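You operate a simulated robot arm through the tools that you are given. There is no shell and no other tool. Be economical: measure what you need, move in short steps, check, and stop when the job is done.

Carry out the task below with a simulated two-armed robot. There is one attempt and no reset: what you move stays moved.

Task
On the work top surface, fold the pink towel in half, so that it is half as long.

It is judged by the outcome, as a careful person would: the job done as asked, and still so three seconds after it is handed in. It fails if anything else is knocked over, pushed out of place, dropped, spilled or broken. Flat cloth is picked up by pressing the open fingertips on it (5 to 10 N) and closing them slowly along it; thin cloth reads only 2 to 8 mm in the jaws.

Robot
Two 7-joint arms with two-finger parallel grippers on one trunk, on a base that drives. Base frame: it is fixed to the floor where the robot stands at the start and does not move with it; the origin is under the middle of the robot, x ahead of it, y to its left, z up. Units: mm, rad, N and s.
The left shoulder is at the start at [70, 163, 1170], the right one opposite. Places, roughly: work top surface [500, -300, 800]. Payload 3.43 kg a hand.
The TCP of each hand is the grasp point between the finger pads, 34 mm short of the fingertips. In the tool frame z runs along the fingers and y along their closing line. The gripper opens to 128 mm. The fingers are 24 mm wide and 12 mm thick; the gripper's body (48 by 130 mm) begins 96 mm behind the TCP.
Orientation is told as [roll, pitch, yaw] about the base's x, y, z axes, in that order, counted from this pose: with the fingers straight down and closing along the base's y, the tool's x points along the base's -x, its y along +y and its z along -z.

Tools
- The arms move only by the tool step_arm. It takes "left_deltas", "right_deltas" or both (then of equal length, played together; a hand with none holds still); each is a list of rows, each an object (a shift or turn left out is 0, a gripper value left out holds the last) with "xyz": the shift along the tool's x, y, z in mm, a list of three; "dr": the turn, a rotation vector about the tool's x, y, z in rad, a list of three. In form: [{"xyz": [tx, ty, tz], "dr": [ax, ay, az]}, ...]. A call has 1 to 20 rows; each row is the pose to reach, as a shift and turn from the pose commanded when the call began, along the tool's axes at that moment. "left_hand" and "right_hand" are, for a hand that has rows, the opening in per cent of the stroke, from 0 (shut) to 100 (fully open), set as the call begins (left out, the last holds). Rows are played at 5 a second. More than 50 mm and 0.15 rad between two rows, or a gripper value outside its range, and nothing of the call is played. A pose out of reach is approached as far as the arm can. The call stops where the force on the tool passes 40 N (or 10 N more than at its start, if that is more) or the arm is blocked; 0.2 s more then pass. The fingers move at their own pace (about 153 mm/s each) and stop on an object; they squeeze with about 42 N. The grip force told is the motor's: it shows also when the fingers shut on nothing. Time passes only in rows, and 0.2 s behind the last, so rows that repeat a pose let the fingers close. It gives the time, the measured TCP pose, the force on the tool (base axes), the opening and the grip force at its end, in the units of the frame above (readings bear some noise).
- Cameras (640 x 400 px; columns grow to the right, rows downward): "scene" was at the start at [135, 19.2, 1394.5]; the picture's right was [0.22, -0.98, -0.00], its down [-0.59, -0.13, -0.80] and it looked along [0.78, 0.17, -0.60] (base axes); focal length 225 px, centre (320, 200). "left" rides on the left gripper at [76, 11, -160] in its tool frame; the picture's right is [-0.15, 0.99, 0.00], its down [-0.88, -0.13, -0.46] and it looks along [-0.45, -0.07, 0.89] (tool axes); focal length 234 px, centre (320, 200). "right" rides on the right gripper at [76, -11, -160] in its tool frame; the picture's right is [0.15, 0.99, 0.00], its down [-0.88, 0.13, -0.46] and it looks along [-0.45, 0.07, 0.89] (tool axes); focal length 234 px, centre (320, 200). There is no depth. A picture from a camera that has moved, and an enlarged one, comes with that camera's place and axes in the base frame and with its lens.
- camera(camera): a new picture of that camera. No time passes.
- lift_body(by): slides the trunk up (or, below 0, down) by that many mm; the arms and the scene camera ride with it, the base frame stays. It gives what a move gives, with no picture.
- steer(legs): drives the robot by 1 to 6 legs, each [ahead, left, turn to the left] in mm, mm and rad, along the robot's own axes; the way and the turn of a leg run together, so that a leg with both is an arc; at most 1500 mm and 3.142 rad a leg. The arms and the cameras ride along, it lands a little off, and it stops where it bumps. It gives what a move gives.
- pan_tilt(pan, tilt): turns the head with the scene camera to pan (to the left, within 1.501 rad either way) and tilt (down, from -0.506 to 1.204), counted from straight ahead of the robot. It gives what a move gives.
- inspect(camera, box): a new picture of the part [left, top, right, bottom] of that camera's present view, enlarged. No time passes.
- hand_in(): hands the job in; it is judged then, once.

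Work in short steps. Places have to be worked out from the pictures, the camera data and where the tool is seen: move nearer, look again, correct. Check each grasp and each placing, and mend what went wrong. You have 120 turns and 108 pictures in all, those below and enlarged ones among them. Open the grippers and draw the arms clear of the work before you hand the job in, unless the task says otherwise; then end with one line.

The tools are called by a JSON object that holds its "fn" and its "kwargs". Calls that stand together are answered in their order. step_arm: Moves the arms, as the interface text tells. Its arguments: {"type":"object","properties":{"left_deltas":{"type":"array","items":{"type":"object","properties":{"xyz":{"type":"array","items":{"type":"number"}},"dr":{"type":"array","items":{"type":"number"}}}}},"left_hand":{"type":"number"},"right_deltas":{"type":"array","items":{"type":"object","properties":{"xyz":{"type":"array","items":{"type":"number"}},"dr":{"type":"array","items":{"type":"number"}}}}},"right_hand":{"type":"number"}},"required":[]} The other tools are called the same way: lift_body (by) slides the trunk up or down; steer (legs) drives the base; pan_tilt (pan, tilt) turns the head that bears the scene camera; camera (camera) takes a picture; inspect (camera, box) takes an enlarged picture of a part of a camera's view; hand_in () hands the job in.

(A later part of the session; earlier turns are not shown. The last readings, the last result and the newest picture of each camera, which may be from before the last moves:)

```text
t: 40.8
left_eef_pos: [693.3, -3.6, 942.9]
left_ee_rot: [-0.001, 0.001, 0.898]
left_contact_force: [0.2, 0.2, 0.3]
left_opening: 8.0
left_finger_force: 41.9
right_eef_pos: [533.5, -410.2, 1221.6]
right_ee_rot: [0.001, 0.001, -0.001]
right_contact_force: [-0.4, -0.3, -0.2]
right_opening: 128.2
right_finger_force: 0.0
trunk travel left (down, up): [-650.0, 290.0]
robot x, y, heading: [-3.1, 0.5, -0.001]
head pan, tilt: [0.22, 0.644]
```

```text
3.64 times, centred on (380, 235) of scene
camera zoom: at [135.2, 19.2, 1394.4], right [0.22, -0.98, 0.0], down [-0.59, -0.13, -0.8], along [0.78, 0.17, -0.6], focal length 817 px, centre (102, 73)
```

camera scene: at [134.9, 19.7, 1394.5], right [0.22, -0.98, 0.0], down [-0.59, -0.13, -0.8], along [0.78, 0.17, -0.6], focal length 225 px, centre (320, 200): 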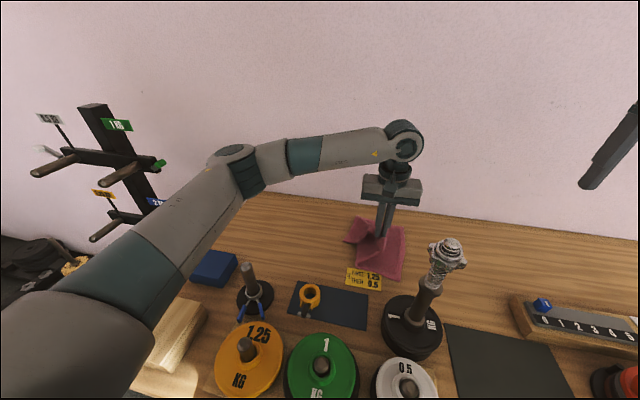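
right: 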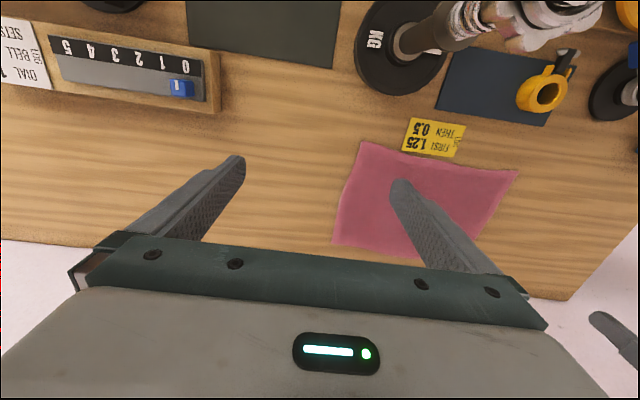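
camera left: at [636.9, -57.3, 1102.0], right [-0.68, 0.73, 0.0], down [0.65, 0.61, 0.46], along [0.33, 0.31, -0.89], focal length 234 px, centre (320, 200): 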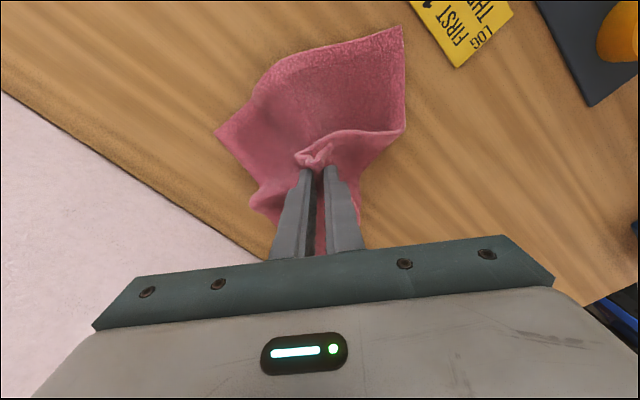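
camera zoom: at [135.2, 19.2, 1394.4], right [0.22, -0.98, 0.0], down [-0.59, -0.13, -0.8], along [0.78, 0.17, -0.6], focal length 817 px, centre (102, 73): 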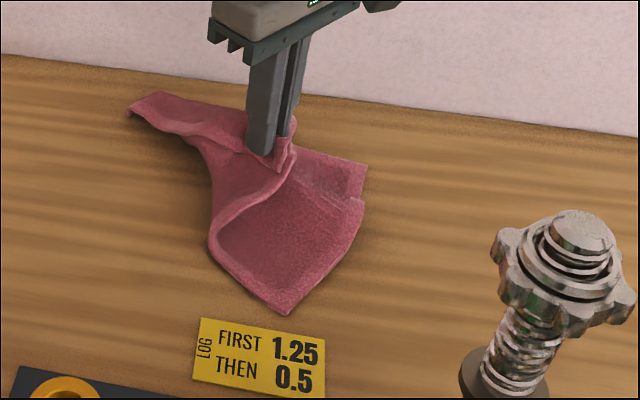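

The reading of 8 mm suggests extra layers, and the lower sheet has been pulled too. I'll lift a bit more to see what I hold.

{"fn": "step_arm", "kwargs": {"left_deltas": [{"xyz": [0, 0, -30]}, {"xyz": [0, 0, -60]}, {"xyz": [0, 0, -90]}, {"xyz": [0, 0, -90]}]}}

{"fn": "inspect", "kwargs": {"camera": "scene", "box": [310, 160, 450, 270]}}

{"fn": "camera", "kwargs": {"camera": "left"}}

```text
t: 41.8
left_eef_pos: [695.4, -5.5, 1031.0]
left_ee_rot: [0.002, -0.001, 0.9]
left_contact_force: [1.1, 0.8, -0.5]
left_opening: 7.8
left_finger_force: 41.8
right_eef_pos: [533.0, -410.3, 1220.8]
right_ee_rot: [0.001, -0.001, 0.0]
right_contact_force: [0.9, 0.3, 0.8]
right_opening: 127.9
right_finger_force: 0.0
trunk travel left (down, up): [-650.0, 290.0]
robot x, y, heading: [0.6, -0.7, 0.001]
head pan, tilt: [0.22, 0.644]
```

```text
3.64 times, centred on (380, 215) of scene
camera zoom: at [135.4, 19.2, 1394.4], right [0.22, -0.98, 0.0], down [-0.59, -0.13, -0.8], along [0.78, 0.17, -0.6], focal length 817 px, centre (102, 146)
```

zoom: 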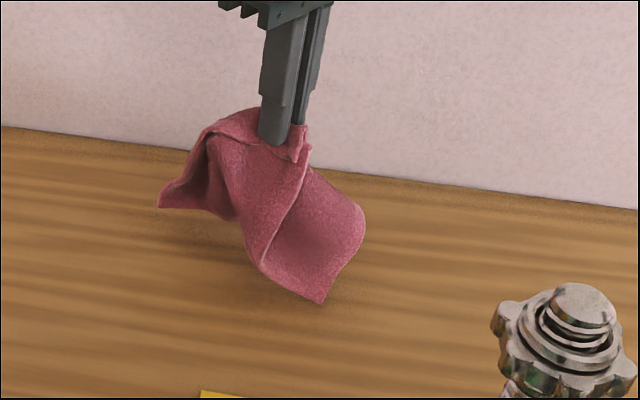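

```text
76 pictures are left
camera left: at [638.1, -57.8, 1191.4], right [-0.68, 0.73, 0.0], down [0.65, 0.61, 0.46], along [0.33, 0.31, -0.89], focal length 234 px, centre (320, 200)
```

left: 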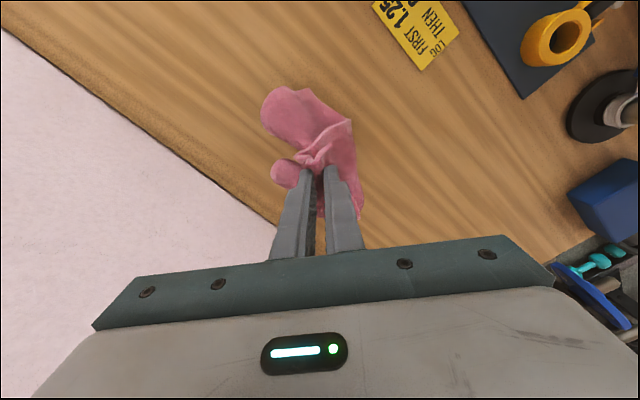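

All the layers were caught. I'll lower it where it was, release and reassess.

{"fn": "step_arm", "kwargs": {"left_deltas": [{"xyz": [0, 0, 30]}, {"xyz": [0, 0, 60]}, {"xyz": [0, 0, 90]}, {"xyz": [0, 0, 115]}, {"xyz": [0, 0, 128]}, {"xyz": [0, 0, 132]}, {"xyz": [0, 0, 132]}]}}

{"fn": "step_arm", "kwargs": {"left_deltas": [{"xyz": [0, 0, 0]}, {"xyz": [0, 0, -5]}, {"xyz": [0, 0, -30]}, {"xyz": [0, 0, -60]}, {"xyz": [0, 0, -100]}, {"xyz": [-30, 20, -140]}, {"xyz": [-60, 40, -170]}, {"xyz": [-90, 60, -180]}, {"xyz": [-90, 60, -180]}], "left_hand": 30}}

{"fn": "camera", "kwargs": {"camera": "left"}}

{"fn": "inspect", "kwargs": {"camera": "scene", "box": [310, 180, 450, 290]}}

```text
t: 43.4
left_eef_pos: [694.4, -3.4, 904.1]
left_ee_rot: [-0.004, -0.002, 0.897]
left_contact_force: [1.0, 1.9, 19.0]
left_opening: 8.0
left_finger_force: 41.7
right_eef_pos: [531.0, -409.7, 1221.3]
right_ee_rot: [0.001, 0.0, -0.001]
right_contact_force: [0.3, -0.2, 0.6]
right_opening: 128.1
right_finger_force: 0.0
trunk travel left (down, up): [-650.0, 290.0]
robot x, y, heading: [-1.9, -2.9, 0.0]
head pan, tilt: [0.22, 0.644]
```

```text
refused: row 6 steps farther than a row can; nothing moved
```

```text
75 pictures are left
camera left: at [636.4, -56.7, 1063.7], right [-0.68, 0.73, 0.0], down [0.65, 0.61, 0.46], along [0.34, 0.31, -0.89], focal length 234 px, centre (320, 200)
```

left: 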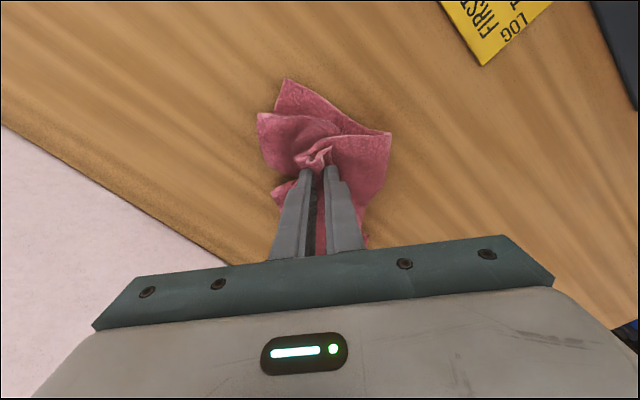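

```text
3.64 times, centred on (380, 235) of scene
camera zoom: at [132.8, 19.2, 1394.9], right [0.22, -0.98, 0.0], down [-0.58, -0.13, -0.8], along [0.78, 0.17, -0.6], focal length 817 px, centre (102, 73)
```

zoom: 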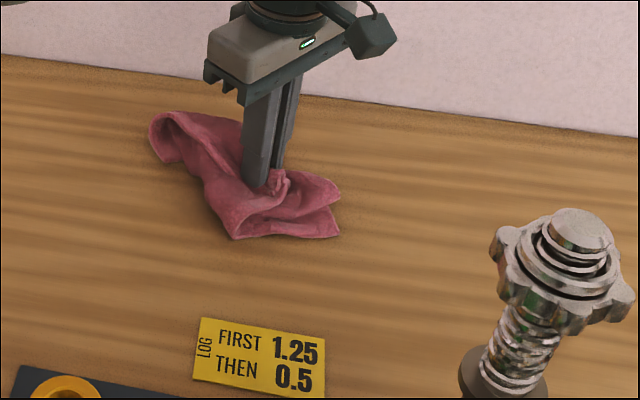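

I'm still holding the bundle, so I'll use both hands from here. I'll lift the towel high, let it hang and see which corners hang free for the right hand.

{"fn": "step_arm", "kwargs": {"left_deltas": [{"xyz": [0, 0, -40]}, {"xyz": [0, 0, -80]}, {"xyz": [0, 0, -120]}, {"xyz": [0, 0, -160]}, {"xyz": [0, 0, -200]}, {"xyz": [0, 0, -240]}, {"xyz": [0, 0, -280]}, {"xyz": [0, 0, -320]}, {"xyz": [0, 0, -320]}, {"xyz": [0, 0, -320]}]}}

{"fn": "camera", "kwargs": {"camera": "scene"}}

{"fn": "camera", "kwargs": {"camera": "right"}}

```text
t: 45.6
left_eef_pos: [692.7, -2.6, 1224.3]
left_ee_rot: [0.001, 0.0, 0.899]
left_contact_force: [0.3, 0.9, -0.3]
left_opening: 7.8
left_finger_force: 42.0
right_eef_pos: [531.9, -410.6, 1221.1]
right_ee_rot: [-0.001, -0.001, 0.0]
right_contact_force: [-0.1, 0.5, -0.2]
right_opening: 128.1
right_finger_force: 0.0
trunk travel left (down, up): [-650.0, 290.0]
robot x, y, heading: [-1.6, 0.4, -0.0]
head pan, tilt: [0.22, 0.644]
```

```text
73 pictures are left
camera scene: at [134.8, 19.0, 1394.5], right [0.22, -0.98, 0.0], down [-0.59, -0.13, -0.8], along [0.78, 0.17, -0.6], focal length 225 px, centre (320, 200)
```

scene: 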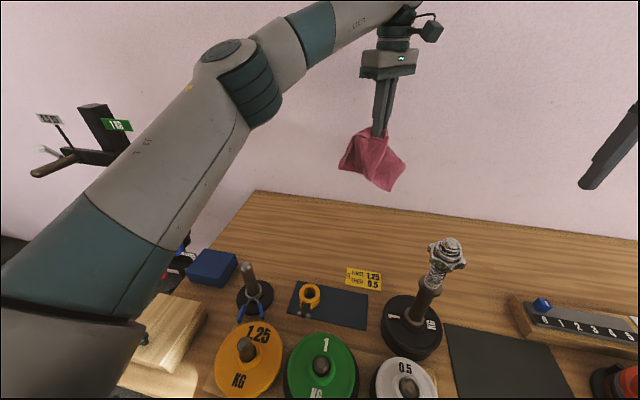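

```text
72 pictures are left
camera right: at [457.3, -421.7, 1380.3], right [-0.15, 0.99, 0.0], down [0.88, 0.13, 0.46], along [0.45, 0.07, -0.89], focal length 234 px, centre (320, 200)
```

right: 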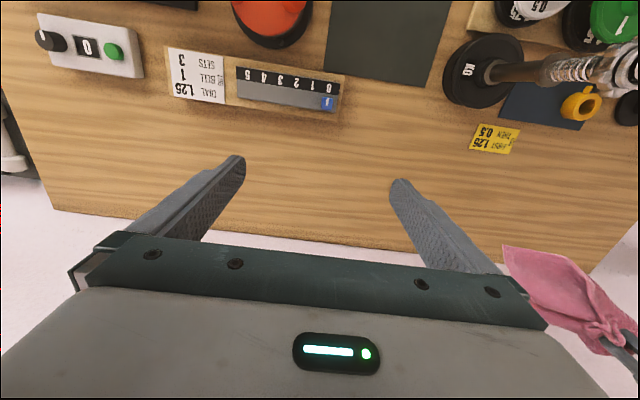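

{"fn": "inspect", "kwargs": {"camera": "scene", "box": [320, 110, 430, 200]}}

{"fn": "inspect", "kwargs": {"camera": "right", "box": [480, 220, 640, 370]}}

```text
4.44 times, centred on (375, 155) of scene
camera zoom: at [134.8, 19.0, 1394.5], right [0.22, -0.98, 0.0], down [-0.59, -0.13, -0.8], along [0.78, 0.17, -0.6], focal length 998 px, centre (76, 400)
```

zoom: 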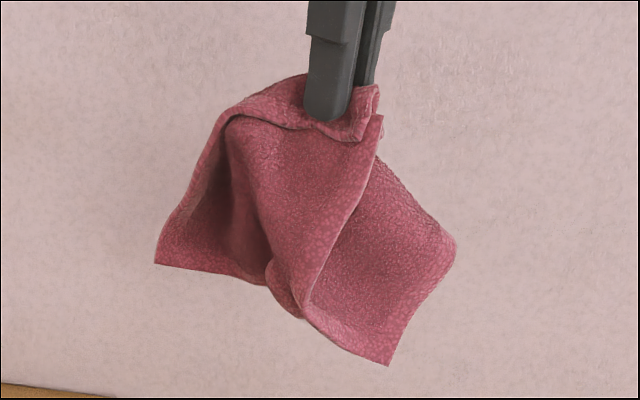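

```text
2.67 times, centred on (560, 295) of right
camera zoom: at [457.3, -421.7, 1380.3], right [-0.15, 0.99, 0.0], down [0.88, 0.13, 0.46], along [0.45, 0.07, -0.89], focal length 624 px, centre (-320, -53)
```

zoom: 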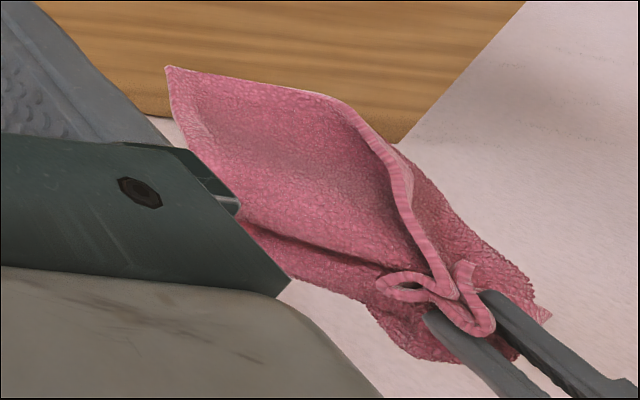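

The bundle holds several layers. I'll lay it back gently a little to the left so the free corners splay out, release it, then straighten it corner by corner using the single-layer flaps.

{"fn": "step_arm", "kwargs": {"left_deltas": [{"xyz": [0, 0, 40]}, {"xyz": [0, 0, 80]}, {"xyz": [0, 0, 120]}, {"xyz": [0, 0, 160]}, {"xyz": [0, 0, 200]}, {"xyz": [0, 0, 230]}, {"xyz": [0, 0, 260]}, {"xyz": [0, 0, 285]}, {"xyz": [0, 0, 305]}, {"xyz": [0, 0, 312]}, {"xyz": [0, 0, 312]}]}}

{"fn": "step_arm", "kwargs": {"left_deltas": [{"xyz": [0, 0, 0]}, {"xyz": [0, 0, -5]}, {"xyz": [0, 0, -30]}, {"xyz": [0, 0, -60]}, {"xyz": [0, 0, -100]}, {"xyz": [-25, 10, -130]}, {"xyz": [-50, 20, -160]}, {"xyz": [-80, 30, -180]}, {"xyz": [-110, 40, -190]}, {"xyz": [-110, 40, -190]}], "left_hand": 30}}

{"fn": "camera", "kwargs": {"camera": "left"}}

{"fn": "inspect", "kwargs": {"camera": "scene", "box": [310, 180, 450, 290]}}

```text
t: 48.0
left_eef_pos: [692.5, -5.6, 910.8]
left_ee_rot: [-0.001, -0.002, 0.898]
left_contact_force: [0.8, -0.6, 6.0]
left_opening: 8.1
left_finger_force: 42.1
right_eef_pos: [531.9, -409.7, 1220.7]
right_ee_rot: [-0.002, 0.0, 0.0]
right_contact_force: [-0.6, 0.5, -0.9]
right_opening: 127.9
right_finger_force: 0.0
trunk travel left (down, up): [-650.0, 290.0]
robot x, y, heading: [-1.6, 1.8, 0.001]
head pan, tilt: [0.22, 0.644]
```

```text
t: 50.2
left_eef_pos: [730.2, 105.8, 1098.5]
left_ee_rot: [-0.002, -0.002, 0.901]
left_contact_force: [0.3, -0.2, -1.2]
left_opening: 38.4
left_finger_force: 0.0
right_eef_pos: [531.8, -411.1, 1220.6]
right_ee_rot: [0.001, 0.001, 0.001]
right_contact_force: [-0.6, 0.1, 0.2]
right_opening: 127.7
right_finger_force: 0.1
trunk travel left (down, up): [-650.0, 290.0]
robot x, y, heading: [0.6, -3.7, 0.003]
head pan, tilt: [0.22, 0.644]
```

```text
69 pictures are left
camera left: at [672.9, 52.7, 1258.6], right [-0.68, 0.73, 0.0], down [0.65, 0.61, 0.46], along [0.33, 0.31, -0.89], focal length 234 px, centre (320, 200)
```

left: 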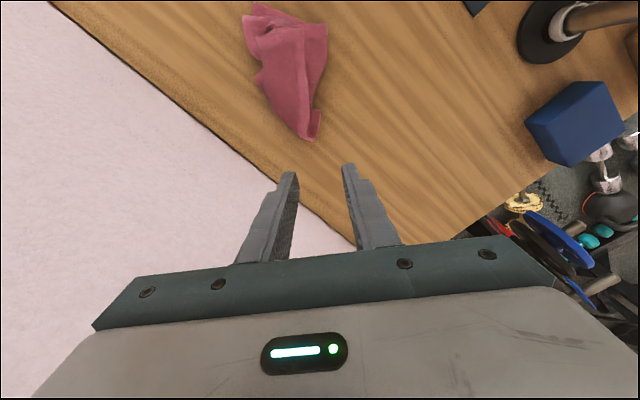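

```text
3.64 times, centred on (380, 235) of scene
camera zoom: at [134.9, 18.1, 1394.5], right [0.22, -0.98, 0.0], down [-0.59, -0.13, -0.8], along [0.78, 0.17, -0.6], focal length 817 px, centre (102, 73)
```

zoom: 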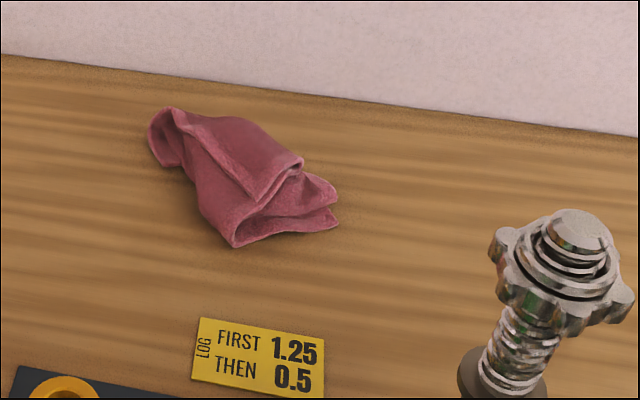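

The near-left corner tip now lies on top, near (653,-8), pointing toward the robot. I'll approach it with yaw 0 and look closely.

{"fn": "step_arm", "kwargs": {"left_deltas": [{"xyz": [17, -4, 0], "dr": [0, 0, 0.14]}, {"xyz": [34, -8, 0], "dr": [0, 0, 0.28]}, {"xyz": [51, -12, 10], "dr": [0, 0, 0.42]}, {"xyz": [68, -16, 30], "dr": [0, 0, 0.56]}, {"xyz": [85, -20, 50], "dr": [0, 0, 0.7]}, {"xyz": [102, -24, 75], "dr": [0, 0, 0.84]}, {"xyz": [117, -27, 100], "dr": [0, 0, 0.9]}, {"xyz": [117, -27, 120], "dr": [0, 0, 0.9]}, {"xyz": [117, -27, 120], "dr": [0, 0, 0.9]}], "left_hand": 20}}

{"fn": "camera", "kwargs": {"camera": "left"}}

```text
t: 52.2
left_eef_pos: [679.0, -1.5, 978.9]
left_ee_rot: [0.0, -0.003, -0.002]
left_contact_force: [0.5, -0.4, -0.2]
left_opening: 25.6
left_finger_force: 0.0
right_eef_pos: [531.9, -409.2, 1220.0]
right_ee_rot: [-0.001, -0.001, -0.001]
right_contact_force: [0.7, 0.2, 0.7]
right_opening: 127.9
right_finger_force: 0.1
trunk travel left (down, up): [-650.0, 290.0]
robot x, y, heading: [-0.0, -2.9, -0.0]
head pan, tilt: [0.22, 0.644]
```

```text
67 pictures are left
camera left: at [601.6, 9.0, 1137.8], right [0.15, 0.99, 0.0], down [0.88, -0.13, 0.46], along [0.45, -0.07, -0.89], focal length 234 px, centre (320, 200)
```

left: 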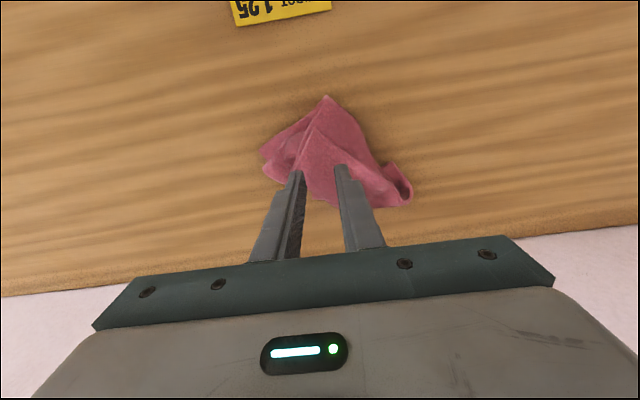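

The tip is at about (644,-6), and the TCP axis would land about 28 mm inside it. I'll move 7 mm closer to the tip and press lightly.

{"fn": "step_arm", "kwargs": {"left_deltas": [{"xyz": [7, -2, 30]}, {"xyz": [7, -2, 52]}, {"xyz": [7, -2, 60]}, {"xyz": [7, -2, 66]}, {"xyz": [7, -2, 70]}, {"xyz": [7, -2, 70]}]}}

{"fn": "camera", "kwargs": {"camera": "left"}}

```text
t: 53.6
left_eef_pos: [672.2, -3.3, 909.5]
left_ee_rot: [0.001, -0.002, -0.002]
left_contact_force: [0.6, -1.4, 5.0]
left_opening: 25.3
left_finger_force: 0.1
right_eef_pos: [533.4, -409.7, 1220.2]
right_ee_rot: [0.001, 0.001, 0.001]
right_contact_force: [0.9, 1.0, -0.3]
right_opening: 128.0
right_finger_force: 0.1
trunk travel left (down, up): [-650.0, 290.0]
robot x, y, heading: [-4.0, -1.4, 0.002]
head pan, tilt: [0.22, 0.644]
```

```text
66 pictures are left
camera left: at [595.7, 7.8, 1068.9], right [0.15, 0.99, 0.0], down [0.88, -0.13, 0.46], along [0.45, -0.07, -0.89], focal length 234 px, centre (320, 200)
```

left: 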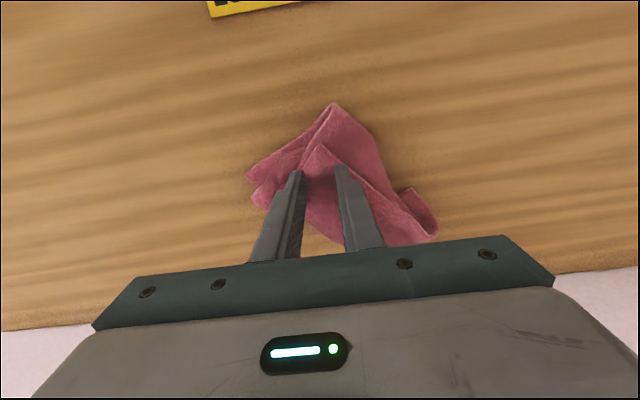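

5 N on the top of the pile. I'll close in stages here.

{"fn": "step_arm", "kwargs": {"left_deltas": [{"xyz": [0, 0, 0]}, {"xyz": [0, 0, 0]}], "left_hand": 13}}

{"fn": "step_arm", "kwargs": {"left_deltas": [{"xyz": [0, 0, 0]}, {"xyz": [0, 0, 0]}], "left_hand": 7}}

{"fn": "step_arm", "kwargs": {"left_deltas": [{"xyz": [0, 0, 0]}, {"xyz": [0, 0, 0]}, {"xyz": [0, 0, 0]}], "left_hand": 0}}

{"fn": "step_arm", "kwargs": {"left_deltas": [{"xyz": [0, 0, -15]}, {"xyz": [0, 0, -30]}, {"xyz": [0, 0, -50]}, {"xyz": [0, 0, -70]}, {"xyz": [0, 0, -70]}]}}

{"fn": "camera", "kwargs": {"camera": "left"}}

{"fn": "inspect", "kwargs": {"camera": "scene", "box": [310, 170, 450, 280]}}

```text
t: 54.2
left_eef_pos: [671.8, -3.1, 909.1]
left_ee_rot: [0.0, -0.004, -0.002]
left_contact_force: [-1.2, -0.1, 5.2]
left_opening: 16.3
left_finger_force: 0.1
right_eef_pos: [532.8, -410.3, 1220.1]
right_ee_rot: [0.0, 0.0, 0.001]
right_contact_force: [-0.6, -0.2, 0.0]
right_opening: 127.9
right_finger_force: 0.1
trunk travel left (down, up): [-650.0, 290.0]
robot x, y, heading: [-6.1, 1.7, -0.0]
head pan, tilt: [0.22, 0.644]
```

```text
t: 54.8
left_eef_pos: [672.6, -3.6, 909.8]
left_ee_rot: [0.001, -0.004, -0.002]
left_contact_force: [0.4, -0.3, 5.1]
left_opening: 8.9
left_finger_force: 0.2
right_eef_pos: [532.4, -409.5, 1222.1]
right_ee_rot: [-0.001, 0.001, -0.001]
right_contact_force: [-0.3, 0.1, 1.4]
right_opening: 128.0
right_finger_force: 0.1
trunk travel left (down, up): [-650.0, 290.0]
robot x, y, heading: [0.8, 1.9, 0.001]
head pan, tilt: [0.22, 0.644]
```

```text
t: 55.6
left_eef_pos: [671.6, -2.8, 910.3]
left_ee_rot: [0.001, -0.002, -0.002]
left_contact_force: [-1.3, -0.6, 5.0]
left_opening: 3.9
left_finger_force: 38.5
right_eef_pos: [532.4, -410.2, 1220.9]
right_ee_rot: [-0.001, -0.001, 0.0]
right_contact_force: [1.1, -0.8, -0.5]
right_opening: 127.9
right_finger_force: 0.1
trunk travel left (down, up): [-650.0, 290.0]
robot x, y, heading: [-0.7, -0.1, -0.002]
head pan, tilt: [0.22, 0.644]
```

```text
t: 56.8
left_eef_pos: [673.3, -4.0, 978.5]
left_ee_rot: [0.001, -0.001, -0.002]
left_contact_force: [-0.1, -0.4, 0.5]
left_opening: 4.2
left_finger_force: 38.1
right_eef_pos: [533.4, -410.5, 1220.9]
right_ee_rot: [0.0, 0.0, 0.002]
right_contact_force: [-0.1, -0.3, -0.6]
right_opening: 128.1
right_finger_force: 0.1
trunk travel left (down, up): [-650.0, 290.0]
robot x, y, heading: [0.7, 0.1, 0.002]
head pan, tilt: [0.22, 0.644]
```

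```text
65 pictures are left
camera left: at [596.3, 7.5, 1138.0], right [0.15, 0.99, 0.0], down [0.88, -0.13, 0.46], along [0.45, -0.07, -0.89], focal length 234 px, centre (320, 200)
```

left: 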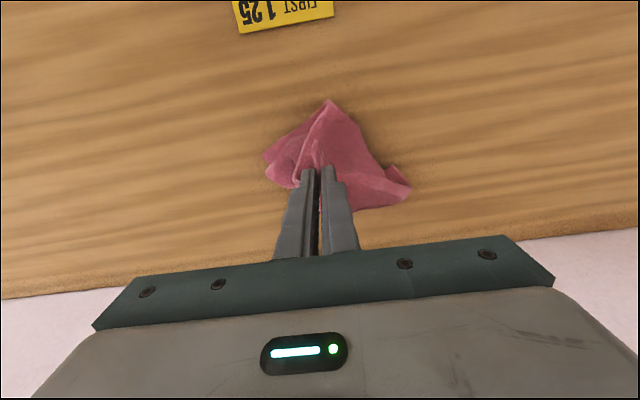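

```text
3.64 times, centred on (380, 225) of scene
camera zoom: at [135.3, 19.1, 1394.4], right [0.22, -0.98, 0.0], down [-0.59, -0.13, -0.8], along [0.78, 0.17, -0.6], focal length 817 px, centre (102, 109)
```

zoom: 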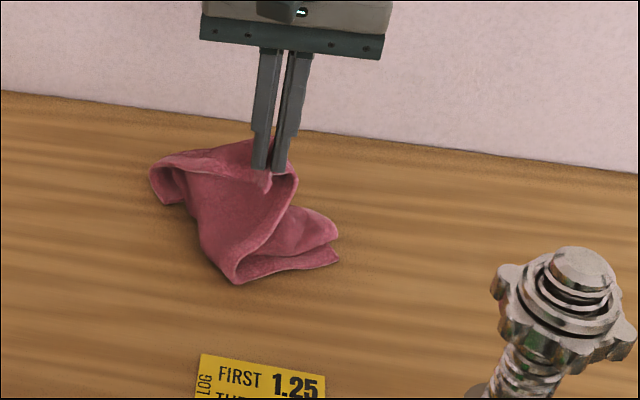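

Now I have the near-left corner alone, reading 4 mm. I'll draw it out low toward the near-left, to about (548,172), to unroll the towel.

{"fn": "step_arm", "kwargs": {"left_deltas": [{"xyz": [13, 18, 0]}, {"xyz": [26, 36, 0]}, {"xyz": [39, 54, 5]}, {"xyz": [52, 72, 15]}, {"xyz": [65, 90, 25]}, {"xyz": [78, 108, 35]}, {"xyz": [91, 126, 45]}, {"xyz": [104, 144, 55]}, {"xyz": [117, 162, 60]}, {"xyz": [125, 175, 65]}, {"xyz": [125, 175, 65]}]}}

{"fn": "camera", "kwargs": {"camera": "left"}}

{"fn": "inspect", "kwargs": {"camera": "scene", "box": [290, 180, 450, 300]}}

```text
t: 59.2
left_eef_pos: [547.0, 170.5, 912.6]
left_ee_rot: [0.0, -0.001, -0.001]
left_contact_force: [0.5, 0.0, -0.5]
left_opening: 3.6
left_finger_force: 38.5
right_eef_pos: [532.6, -409.0, 1219.8]
right_ee_rot: [0.0, 0.0, 0.002]
right_contact_force: [0.5, 0.4, 0.1]
right_opening: 127.8
right_finger_force: 0.1
trunk travel left (down, up): [-650.0, 290.0]
robot x, y, heading: [-1.1, 0.4, -0.0]
head pan, tilt: [0.22, 0.644]
```

```text
63 pictures are left
camera left: at [470.5, 181.9, 1072.7], right [0.15, 0.99, 0.0], down [0.88, -0.13, 0.46], along [0.45, -0.07, -0.89], focal length 234 px, centre (320, 200)
```

left: 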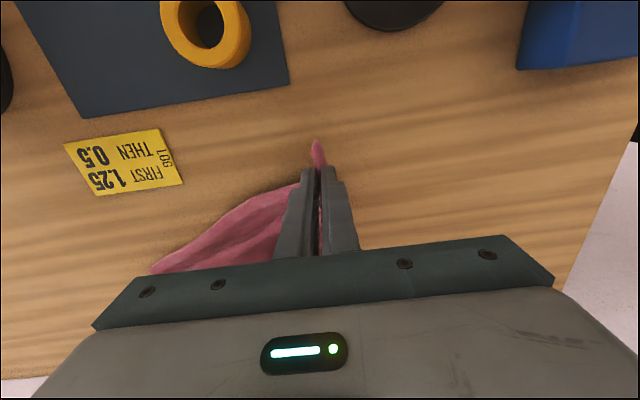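

```text
3.33 times, centred on (370, 240) of scene
camera zoom: at [135.1, 18.7, 1394.4], right [0.22, -0.98, 0.0], down [-0.59, -0.13, -0.8], along [0.78, 0.17, -0.6], focal length 749 px, centre (153, 67)
```

zoom: 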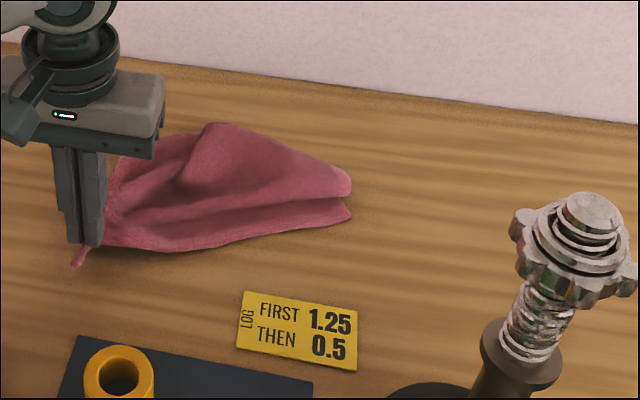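

The near edge is stretching out nicely. I'll set the corner down, release it, and move back and up to view the whole towel.

{"fn": "step_arm", "kwargs": {"left_deltas": [{"xyz": [0, 0, 10]}, {"xyz": [0, 0, 18]}, {"xyz": [0, 0, 18]}]}}

{"fn": "step_arm", "kwargs": {"left_deltas": [{"xyz": [0, 0, 0]}, {"xyz": [0, 0, -10]}, {"xyz": [0, 0, -40]}, {"xyz": [0, 0, -80]}, {"xyz": [0, 0, -120]}, {"xyz": [-30, 0, -150]}, {"xyz": [-60, -10, -180]}, {"xyz": [-100, -20, -200]}, {"xyz": [-140, -30, -200]}, {"xyz": [-180, -40, -200]}, {"xyz": [-210, -40, -200]}, {"xyz": [-210, -40, -200]}], "left_hand": 20}}

{"fn": "camera", "kwargs": {"camera": "left"}}

{"fn": "inspect", "kwargs": {"camera": "scene", "box": [290, 180, 450, 300]}}

```text
t: 60.0
left_eef_pos: [546.9, 171.4, 895.8]
left_ee_rot: [0.001, -0.001, -0.001]
left_contact_force: [0.3, -0.1, 1.1]
left_opening: 3.9
left_finger_force: 38.5
right_eef_pos: [532.1, -409.9, 1220.7]
right_ee_rot: [-0.001, 0.0, 0.0]
right_contact_force: [0.0, 0.3, 0.2]
right_opening: 128.1
right_finger_force: 0.2
trunk travel left (down, up): [-650.0, 290.0]
robot x, y, heading: [-0.8, 2.6, -0.003]
head pan, tilt: [0.22, 0.644]
```

```text
t: 62.6
left_eef_pos: [754.8, 130.3, 1097.8]
left_ee_rot: [-0.002, -0.001, -0.002]
left_contact_force: [-0.2, -0.1, 0.3]
left_opening: 25.6
left_finger_force: 0.2
right_eef_pos: [531.2, -409.1, 1221.5]
right_ee_rot: [-0.001, 0.0, 0.0]
right_contact_force: [-0.1, 0.5, 0.1]
right_opening: 127.9
right_finger_force: 0.1
trunk travel left (down, up): [-650.0, 290.0]
robot x, y, heading: [-2.0, 1.5, 0.005]
head pan, tilt: [0.22, 0.644]
```

```text
61 pictures are left
camera left: at [679.3, 141.7, 1255.6], right [0.15, 0.99, 0.0], down [0.88, -0.13, 0.46], along [0.45, -0.07, -0.89], focal length 234 px, centre (320, 200)
```

left: 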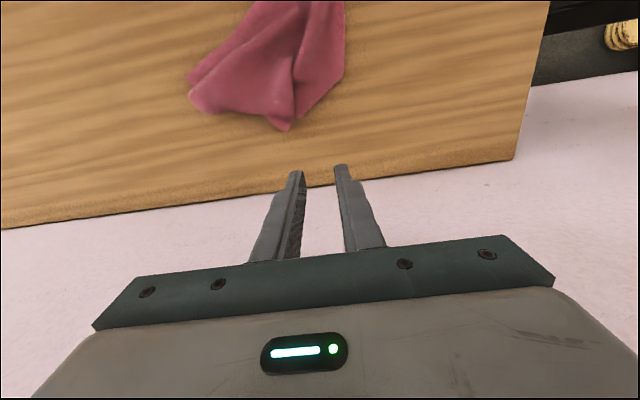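

```text
3.33 times, centred on (370, 240) of scene
camera zoom: at [134.7, 19.7, 1394.5], right [0.22, -0.98, 0.0], down [-0.59, -0.13, -0.8], along [0.78, 0.17, -0.6], focal length 749 px, centre (153, 67)
```

zoom: 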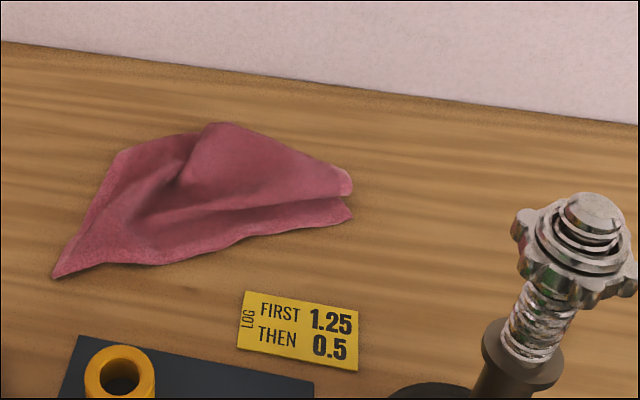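

{"fn": "step_arm", "kwargs": {"left_deltas": [{"xyz": [-30, -20, -30]}, {"xyz": [-60, -40, -60]}, {"xyz": [-80, -60, -80]}, {"xyz": [-90, -80, -80]}, {"xyz": [-90, -80, -80]}]}}

{"fn": "inspect", "kwargs": {"camera": "left", "box": [160, 0, 400, 150]}}

{"fn": "inspect", "kwargs": {"camera": "scene", "box": [300, 190, 390, 255]}}

```text
t: 63.8
left_eef_pos: [788.8, 80.1, 1155.4]
left_ee_rot: [-0.001, -0.003, -0.002]
left_contact_force: [0.4, 0.1, -0.1]
left_opening: 25.7
left_finger_force: 0.1
left hand out of reach, approached as far as the arm can: row 2, 3, 4, 5
right_eef_pos: [533.2, -409.5, 1222.1]
right_ee_rot: [0.002, -0.001, 0.001]
right_contact_force: [0.1, 0.5, 0.0]
right_opening: 128.3
right_finger_force: 0.1
trunk travel left (down, up): [-650.0, 290.0]
robot x, y, heading: [0.8, 1.8, -0.007]
head pan, tilt: [0.22, 0.644]
```

```text
2.67 times, centred on (280, 75) of left
camera zoom: at [711.3, 91.8, 1315.0], right [0.15, 0.99, 0.0], down [0.88, -0.13, 0.46], along [0.45, -0.07, -0.89], focal length 624 px, centre (427, 533)
```

zoom: 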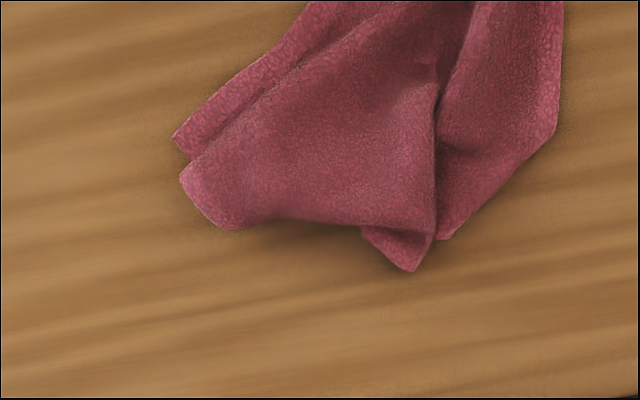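

```text
6.15 times, centred on (345, 222) of scene
camera zoom: at [135.0, 20.0, 1394.4], right [0.22, -0.98, 0.0], down [-0.59, -0.13, -0.8], along [0.78, 0.17, -0.6], focal length 1382 px, centre (166, 62)
```

zoom: 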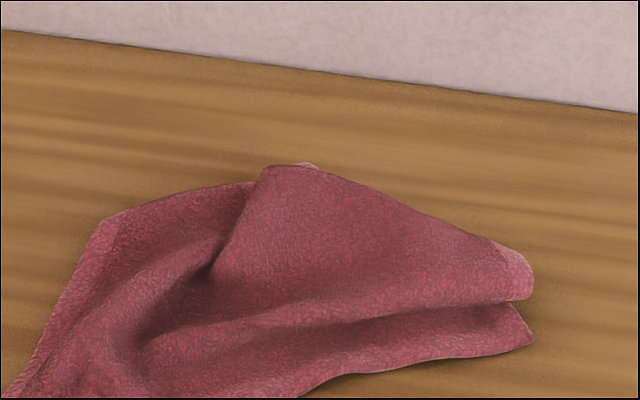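

A corner tip pokes out from under the hump at about (744,77), probably far-left. I'll go over it and take a closer look.

{"fn": "step_arm", "kwargs": {"left_deltas": [{"xyz": [15, -2, 40]}, {"xyz": [30, -4, 80]}, {"xyz": [45, -5, 120]}, {"xyz": [53, -5, 160]}, {"xyz": [53, -5, 200]}, {"xyz": [53, -5, 230]}, {"xyz": [53, -5, 230]}], "left_hand": 20}}

{"fn": "camera", "kwargs": {"camera": "left"}}

```text
t: 65.4
left_eef_pos: [736.7, 72.5, 924.9]
left_ee_rot: [0.0, -0.003, 0.0]
left_contact_force: [0.6, -0.3, -0.4]
left_opening: 25.4
left_finger_force: 0.1
right_eef_pos: [532.1, -411.2, 1220.8]
right_ee_rot: [0.001, 0.0, 0.001]
right_contact_force: [0.1, -0.3, 0.2]
right_opening: 128.0
right_finger_force: 0.0
trunk travel left (down, up): [-650.0, 290.0]
robot x, y, heading: [0.3, 3.4, 0.006]
head pan, tilt: [0.22, 0.644]
```

```text
57 pictures are left
camera left: at [659.7, 84.3, 1084.6], right [0.15, 0.99, 0.0], down [0.88, -0.13, 0.46], along [0.45, -0.07, -0.89], focal length 234 px, centre (320, 200)
```

left: 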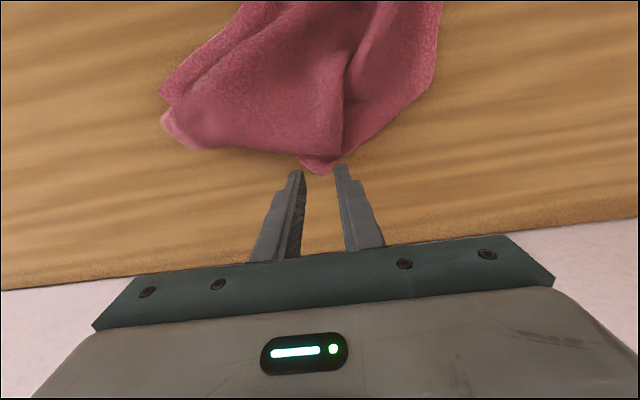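

The axis would land about 10 mm inside the tip. I'll shift 6 mm further in and press.

{"fn": "step_arm", "kwargs": {"left_deltas": [{"xyz": [6, -2, 15]}, {"xyz": [6, -2, 27]}, {"xyz": [6, -2, 33]}, {"xyz": [6, -2, 36]}, {"xyz": [6, -2, 36]}]}}

```text
t: 66.6
left_eef_pos: [728.7, 71.6, 890.8]
left_ee_rot: [0.002, -0.004, 0.001]
left_contact_force: [2.4, 1.1, 14.4]
left_opening: 25.2
left_finger_force: 0.1
right_eef_pos: [531.4, -410.1, 1221.1]
right_ee_rot: [0.0, 0.0, 0.0]
right_contact_force: [0.1, -0.8, 0.1]
right_opening: 127.9
right_finger_force: 0.0
trunk travel left (down, up): [-650.0, 290.0]
robot x, y, heading: [2.3, 0.2, -0.002]
head pan, tilt: [0.22, 0.644]
```

{"fn": "step_arm", "kwargs": {"left_deltas": [{"xyz": [0, 0, -2]}, {"xyz": [0, 0, -2]}], "left_hand": 13}}

{"fn": "step_arm", "kwargs": {"left_deltas": [{"xyz": [0, 0, 0]}, {"xyz": [0, 0, 0]}], "left_hand": 7}}

{"fn": "step_arm", "kwargs": {"left_deltas": [{"xyz": [0, 0, 0]}, {"xyz": [0, 0, 0]}, {"xyz": [0, 0, 0]}], "left_hand": 0}}

{"fn": "step_arm", "kwargs": {"left_deltas": [{"xyz": [0, 0, -15]}, {"xyz": [-5, 5, -30]}, {"xyz": [-10, 15, -40]}, {"xyz": [-20, 25, -40]}, {"xyz": [-20, 25, -40]}]}}

{"fn": "camera", "kwargs": {"camera": "left"}}

{"fn": "inspect", "kwargs": {"camera": "scene", "box": [290, 180, 450, 300]}}

```text
t: 67.2
left_eef_pos: [727.8, 73.0, 890.5]
left_ee_rot: [-0.001, -0.003, -0.002]
left_contact_force: [1.7, 0.0, 12.0]
left_opening: 16.6
left_finger_force: 0.1
right_eef_pos: [531.0, -410.3, 1220.7]
right_ee_rot: [0.0, 0.001, 0.001]
right_contact_force: [0.4, 0.1, 0.3]
right_opening: 128.0
right_finger_force: 0.1
trunk travel left (down, up): [-650.0, 290.0]
robot x, y, heading: [-0.9, -3.4, 0.004]
head pan, tilt: [0.22, 0.644]
```

```text
t: 67.8
left_eef_pos: [729.2, 72.7, 891.1]
left_ee_rot: [0.0, -0.002, -0.001]
left_contact_force: [0.9, 0.0, 11.0]
left_opening: 9.8
left_finger_force: 0.2
right_eef_pos: [530.8, -409.9, 1221.5]
right_ee_rot: [0.001, 0.0, -0.001]
right_contact_force: [-0.3, -1.2, 0.0]
right_opening: 127.8
right_finger_force: 0.0
trunk travel left (down, up): [-650.0, 290.0]
robot x, y, heading: [-0.2, 0.5, -0.007]
head pan, tilt: [0.22, 0.644]
```

```text
t: 68.6
left_eef_pos: [728.4, 72.2, 890.8]
left_ee_rot: [0.0, -0.003, 0.001]
left_contact_force: [-0.1, 2.1, 10.2]
left_opening: 4.3
left_finger_force: 38.1
right_eef_pos: [531.1, -409.4, 1221.5]
right_ee_rot: [-0.002, -0.001, -0.001]
right_contact_force: [0.1, -0.4, 0.3]
right_opening: 127.9
right_finger_force: 0.0
trunk travel left (down, up): [-650.0, 290.0]
robot x, y, heading: [1.7, -5.2, -0.002]
head pan, tilt: [0.22, 0.644]
```

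```text
t: 69.8
left_eef_pos: [749.4, 99.2, 930.0]
left_ee_rot: [0.0, -0.002, -0.001]
left_contact_force: [0.0, -1.3, -0.1]
left_opening: 3.8
left_finger_force: 38.0
right_eef_pos: [533.0, -410.0, 1220.7]
right_ee_rot: [-0.001, 0.001, -0.001]
right_contact_force: [-0.1, 0.1, 0.3]
right_opening: 127.8
right_finger_force: 0.0
trunk travel left (down, up): [-650.0, 290.0]
robot x, y, heading: [0.9, -1.6, -0.001]
head pan, tilt: [0.22, 0.644]
```

```text
56 pictures are left
camera left: at [672.4, 110.1, 1089.6], right [0.15, 0.99, 0.0], down [0.88, -0.13, 0.46], along [0.45, -0.07, -0.89], focal length 234 px, centre (320, 200)
```

left: 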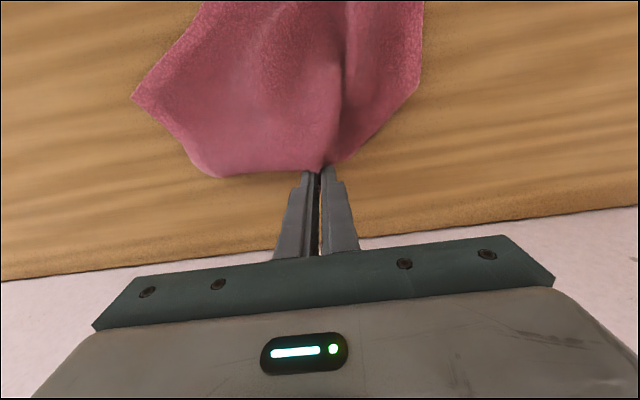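

```text
3.33 times, centred on (370, 240) of scene
camera zoom: at [134.8, 18.9, 1394.5], right [0.22, -0.98, 0.0], down [-0.59, -0.13, -0.8], along [0.78, 0.17, -0.6], focal length 749 px, centre (153, 67)
```

zoom: 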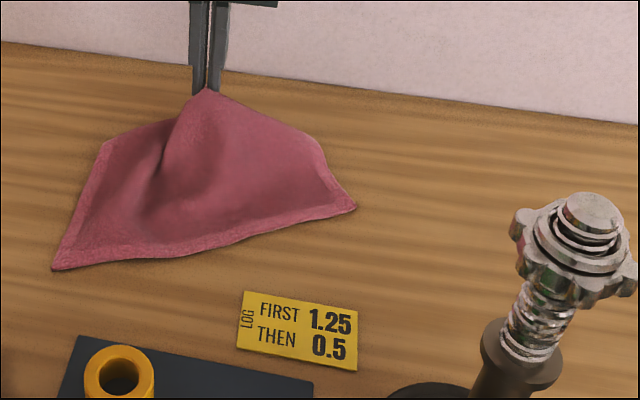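

It's opening out well. I'll lift the held tip higher to see which corner it is and let the tucked parts fall free.

{"fn": "step_arm", "kwargs": {"left_deltas": [{"xyz": [0, 0, -30]}, {"xyz": [0, 0, -60]}, {"xyz": [0, 0, -90]}, {"xyz": [0, 0, -120]}, {"xyz": [0, 0, -120]}]}}

{"fn": "inspect", "kwargs": {"camera": "scene", "box": [290, 160, 450, 280]}}

{"fn": "camera", "kwargs": {"camera": "left"}}

```text
t: 71.0
left_eef_pos: [750.6, 99.3, 1049.4]
left_ee_rot: [0.001, 0.0, -0.003]
left_contact_force: [0.7, 0.8, 0.0]
left_opening: 3.9
left_finger_force: 38.5
right_eef_pos: [534.0, -409.2, 1221.0]
right_ee_rot: [0.0, -0.001, 0.0]
right_contact_force: [0.3, 0.2, 0.2]
right_opening: 128.0
right_finger_force: 0.1
trunk travel left (down, up): [-650.0, 290.0]
robot x, y, heading: [0.7, 2.2, -0.001]
head pan, tilt: [0.22, 0.644]
```

```text
3.33 times, centred on (370, 220) of scene
camera zoom: at [135.6, 19.3, 1394.4], right [0.22, -0.98, 0.0], down [-0.59, -0.13, -0.8], along [0.78, 0.17, -0.6], focal length 749 px, centre (153, 133)
```

zoom: 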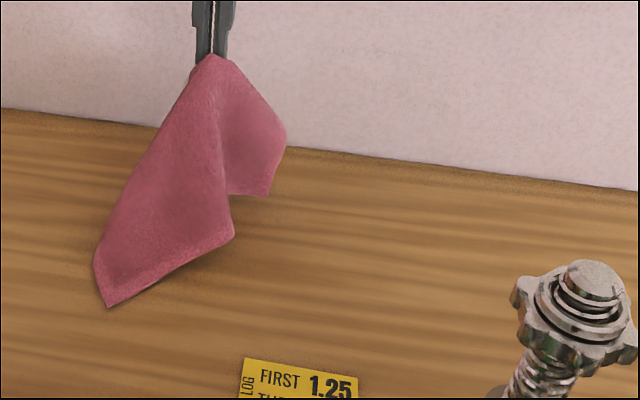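

```text
53 pictures are left
camera left: at [673.7, 110.7, 1208.8], right [0.15, 0.99, 0.0], down [0.88, -0.13, 0.46], along [0.45, -0.07, -0.89], focal length 234 px, centre (320, 200)
```

left: 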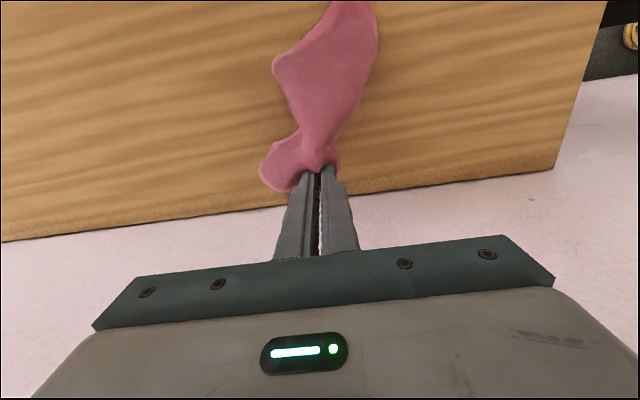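

I now hold the far-left corner, the left edge runs straight to near-left, and the two right corners hang free. I'll lift the towel by this corner, bring it over the near-right side so the opposite corner hangs lowest, and then lay it along its diagonal.

{"fn": "step_arm", "kwargs": {"left_deltas": [{"xyz": [0, 0, -40]}, {"xyz": [0, 0, -80]}, {"xyz": [10, -15, -120]}, {"xyz": [30, -40, -150]}, {"xyz": [50, -65, -175]}, {"xyz": [70, -95, -190]}, {"xyz": [95, -125, -190]}, {"xyz": [120, -155, -190]}, {"xyz": [145, -185, -190]}, {"xyz": [165, -210, -190]}, {"xyz": [165, -210, -190]}, {"xyz": [165, -210, -190]}]}}

{"fn": "camera", "kwargs": {"camera": "scene"}}

```text
t: 73.6
left_eef_pos: [585.1, -112.4, 1240.8]
left_ee_rot: [0.0, 0.001, -0.002]
left_contact_force: [-0.2, 0.7, -1.6]
left_opening: 3.8
left_finger_force: 38.6
right_eef_pos: [532.9, -410.0, 1221.0]
right_ee_rot: [-0.001, 0.001, -0.001]
right_contact_force: [0.0, 0.5, 0.0]
right_opening: 128.1
right_finger_force: 0.0
trunk travel left (down, up): [-650.0, 290.0]
robot x, y, heading: [-1.4, -1.0, -0.001]
head pan, tilt: [0.22, 0.644]
```

```text
52 pictures are left
camera scene: at [134.9, 18.8, 1394.5], right [0.22, -0.98, 0.0], down [-0.59, -0.13, -0.8], along [0.78, 0.17, -0.6], focal length 225 px, centre (320, 200)
```

scene: 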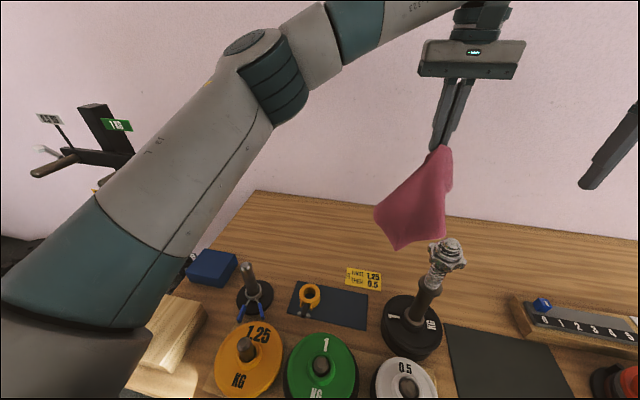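

{"fn": "inspect", "kwargs": {"camera": "scene", "box": [350, 130, 490, 260]}}

{"fn": "camera", "kwargs": {"camera": "right"}}

```text
3.08 times, centred on (420, 195) of scene
camera zoom: at [134.9, 18.8, 1394.5], right [0.22, -0.98, 0.0], down [-0.59, -0.13, -0.8], along [0.78, 0.17, -0.6], focal length 691 px, centre (12, 215)
```

zoom: 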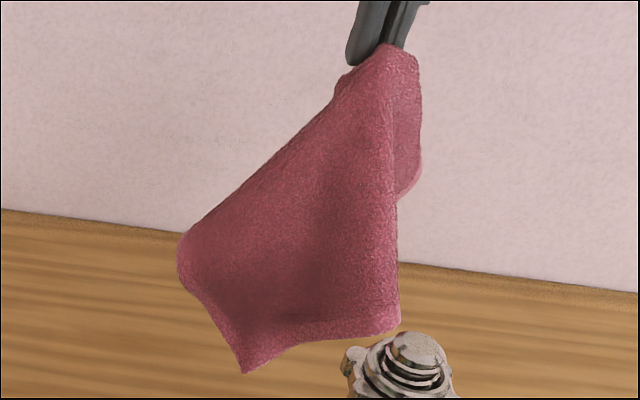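

```text
50 pictures are left
camera right: at [457.3, -421.8, 1380.2], right [-0.15, 0.99, 0.0], down [0.88, 0.13, 0.46], along [0.45, 0.07, -0.89], focal length 234 px, centre (320, 200)
```

right: 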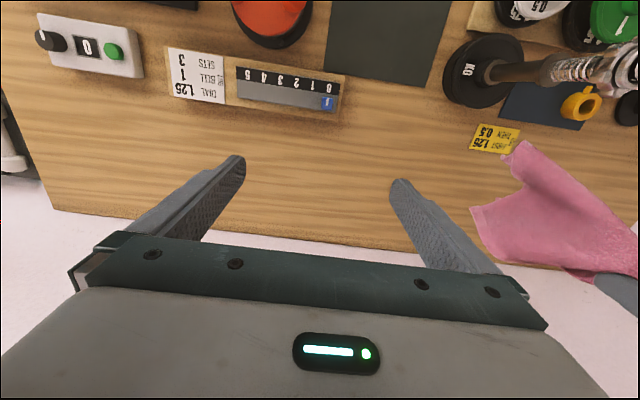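

The grip point turned out to be in the middle of the far edge, with a straight hem hanging toward the robot. I'll lay the towel with that hem on the near side by moving to about (640,0), lowering until the hem touches, then moving away in +x while lowering.

{"fn": "step_arm", "kwargs": {"left_deltas": [{"xyz": [-8, 15, 0]}, {"xyz": [-16, 35, 0]}, {"xyz": [-25, 55, 0]}, {"xyz": [-35, 75, 0]}, {"xyz": [-45, 92, 0]}, {"xyz": [-55, 105, 10]}, {"xyz": [-55, 112, 40]}, {"xyz": [-55, 112, 70]}, {"xyz": [-55, 112, 100]}, {"xyz": [-55, 112, 130]}, {"xyz": [-60, 112, 150]}, {"xyz": [-75, 112, 170]}, {"xyz": [-90, 112, 190]}, {"xyz": [-105, 112, 210]}, {"xyz": [-120, 112, 232]}, {"xyz": [-135, 112, 255]}, {"xyz": [-148, 112, 280]}, {"xyz": [-158, 112, 305]}, {"xyz": [-164, 112, 330]}, {"xyz": [-164, 112, 342]}]}}

{"fn": "inspect", "kwargs": {"camera": "scene", "box": [290, 160, 450, 280]}}

{"fn": "camera", "kwargs": {"camera": "left"}}

```text
t: 77.8
left_eef_pos: [747.3, -0.9, 898.6]
left_ee_rot: [0.0, -0.002, -0.001]
left_contact_force: [0.7, -0.5, 1.1]
left_opening: 3.7
left_finger_force: 38.4
right_eef_pos: [532.7, -409.3, 1220.1]
right_ee_rot: [0.001, -0.001, 0.001]
right_contact_force: [-0.9, -0.7, 0.3]
right_opening: 128.0
right_finger_force: 0.0
trunk travel left (down, up): [-650.0, 290.0]
robot x, y, heading: [1.1, 0.9, -0.001]
head pan, tilt: [0.22, 0.644]
```

```text
3.33 times, centred on (370, 220) of scene
camera zoom: at [134.7, 19.2, 1394.5], right [0.22, -0.98, 0.0], down [-0.59, -0.13, -0.8], along [0.78, 0.17, -0.6], focal length 749 px, centre (153, 133)
```

zoom: 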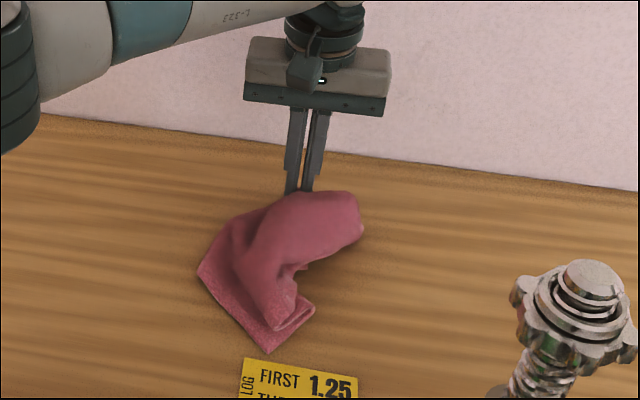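

```text
48 pictures are left
camera left: at [670.8, 10.9, 1058.0], right [0.15, 0.99, 0.0], down [0.88, -0.13, 0.46], along [0.45, -0.07, -0.89], focal length 234 px, centre (320, 200)
```

left: 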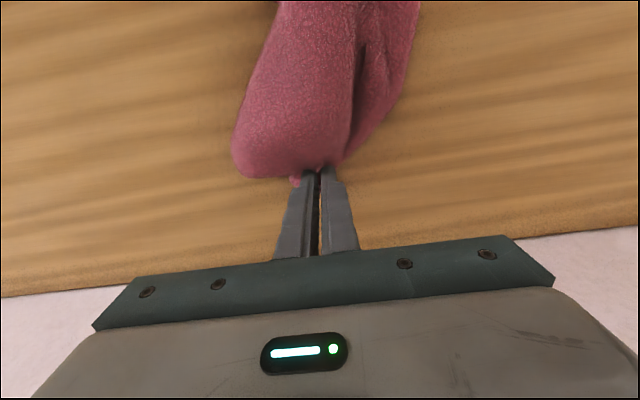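

A clear true corner lies flat at about (553,10), pointing toward the robot. I'll release here and pick that corner up instead.

{"fn": "step_arm", "kwargs": {"left_deltas": [{"xyz": [0, 0, 0]}, {"xyz": [0, 0, -10]}, {"xyz": [0, 0, -40]}, {"xyz": [0, 0, -80]}, {"xyz": [30, 2, -100]}, {"xyz": [65, 4, -100]}, {"xyz": [100, 7, -100]}, {"xyz": [135, 10, -100]}, {"xyz": [168, 12, -100]}, {"xyz": [168, 12, -70]}, {"xyz": [168, 12, -40]}, {"xyz": [168, 12, -40]}], "left_hand": 18}}

{"fn": "camera", "kwargs": {"camera": "left"}}

```text
t: 80.4
left_eef_pos: [581.9, 11.1, 938.4]
left_ee_rot: [0.0, -0.002, -0.001]
left_contact_force: [-0.5, -0.2, 0.7]
left_opening: 23.0
left_finger_force: 0.0
right_eef_pos: [532.6, -409.3, 1220.6]
right_ee_rot: [0.001, -0.001, 0.0]
right_contact_force: [0.1, 0.1, 0.1]
right_opening: 127.8
right_finger_force: 0.1
trunk travel left (down, up): [-650.0, 290.0]
robot x, y, heading: [1.6, 1.4, 0.001]
head pan, tilt: [0.22, 0.644]
```

```text
47 pictures are left
camera left: at [504.5, 22.9, 1098.7], right [0.15, 0.99, 0.0], down [0.88, -0.13, 0.46], along [0.45, -0.07, -0.89], focal length 234 px, centre (320, 200)
```

left: 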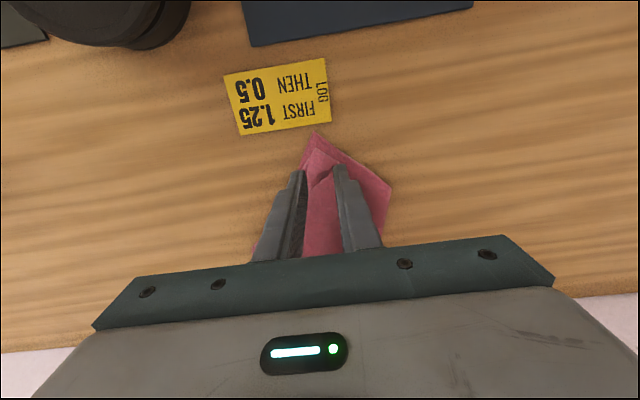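

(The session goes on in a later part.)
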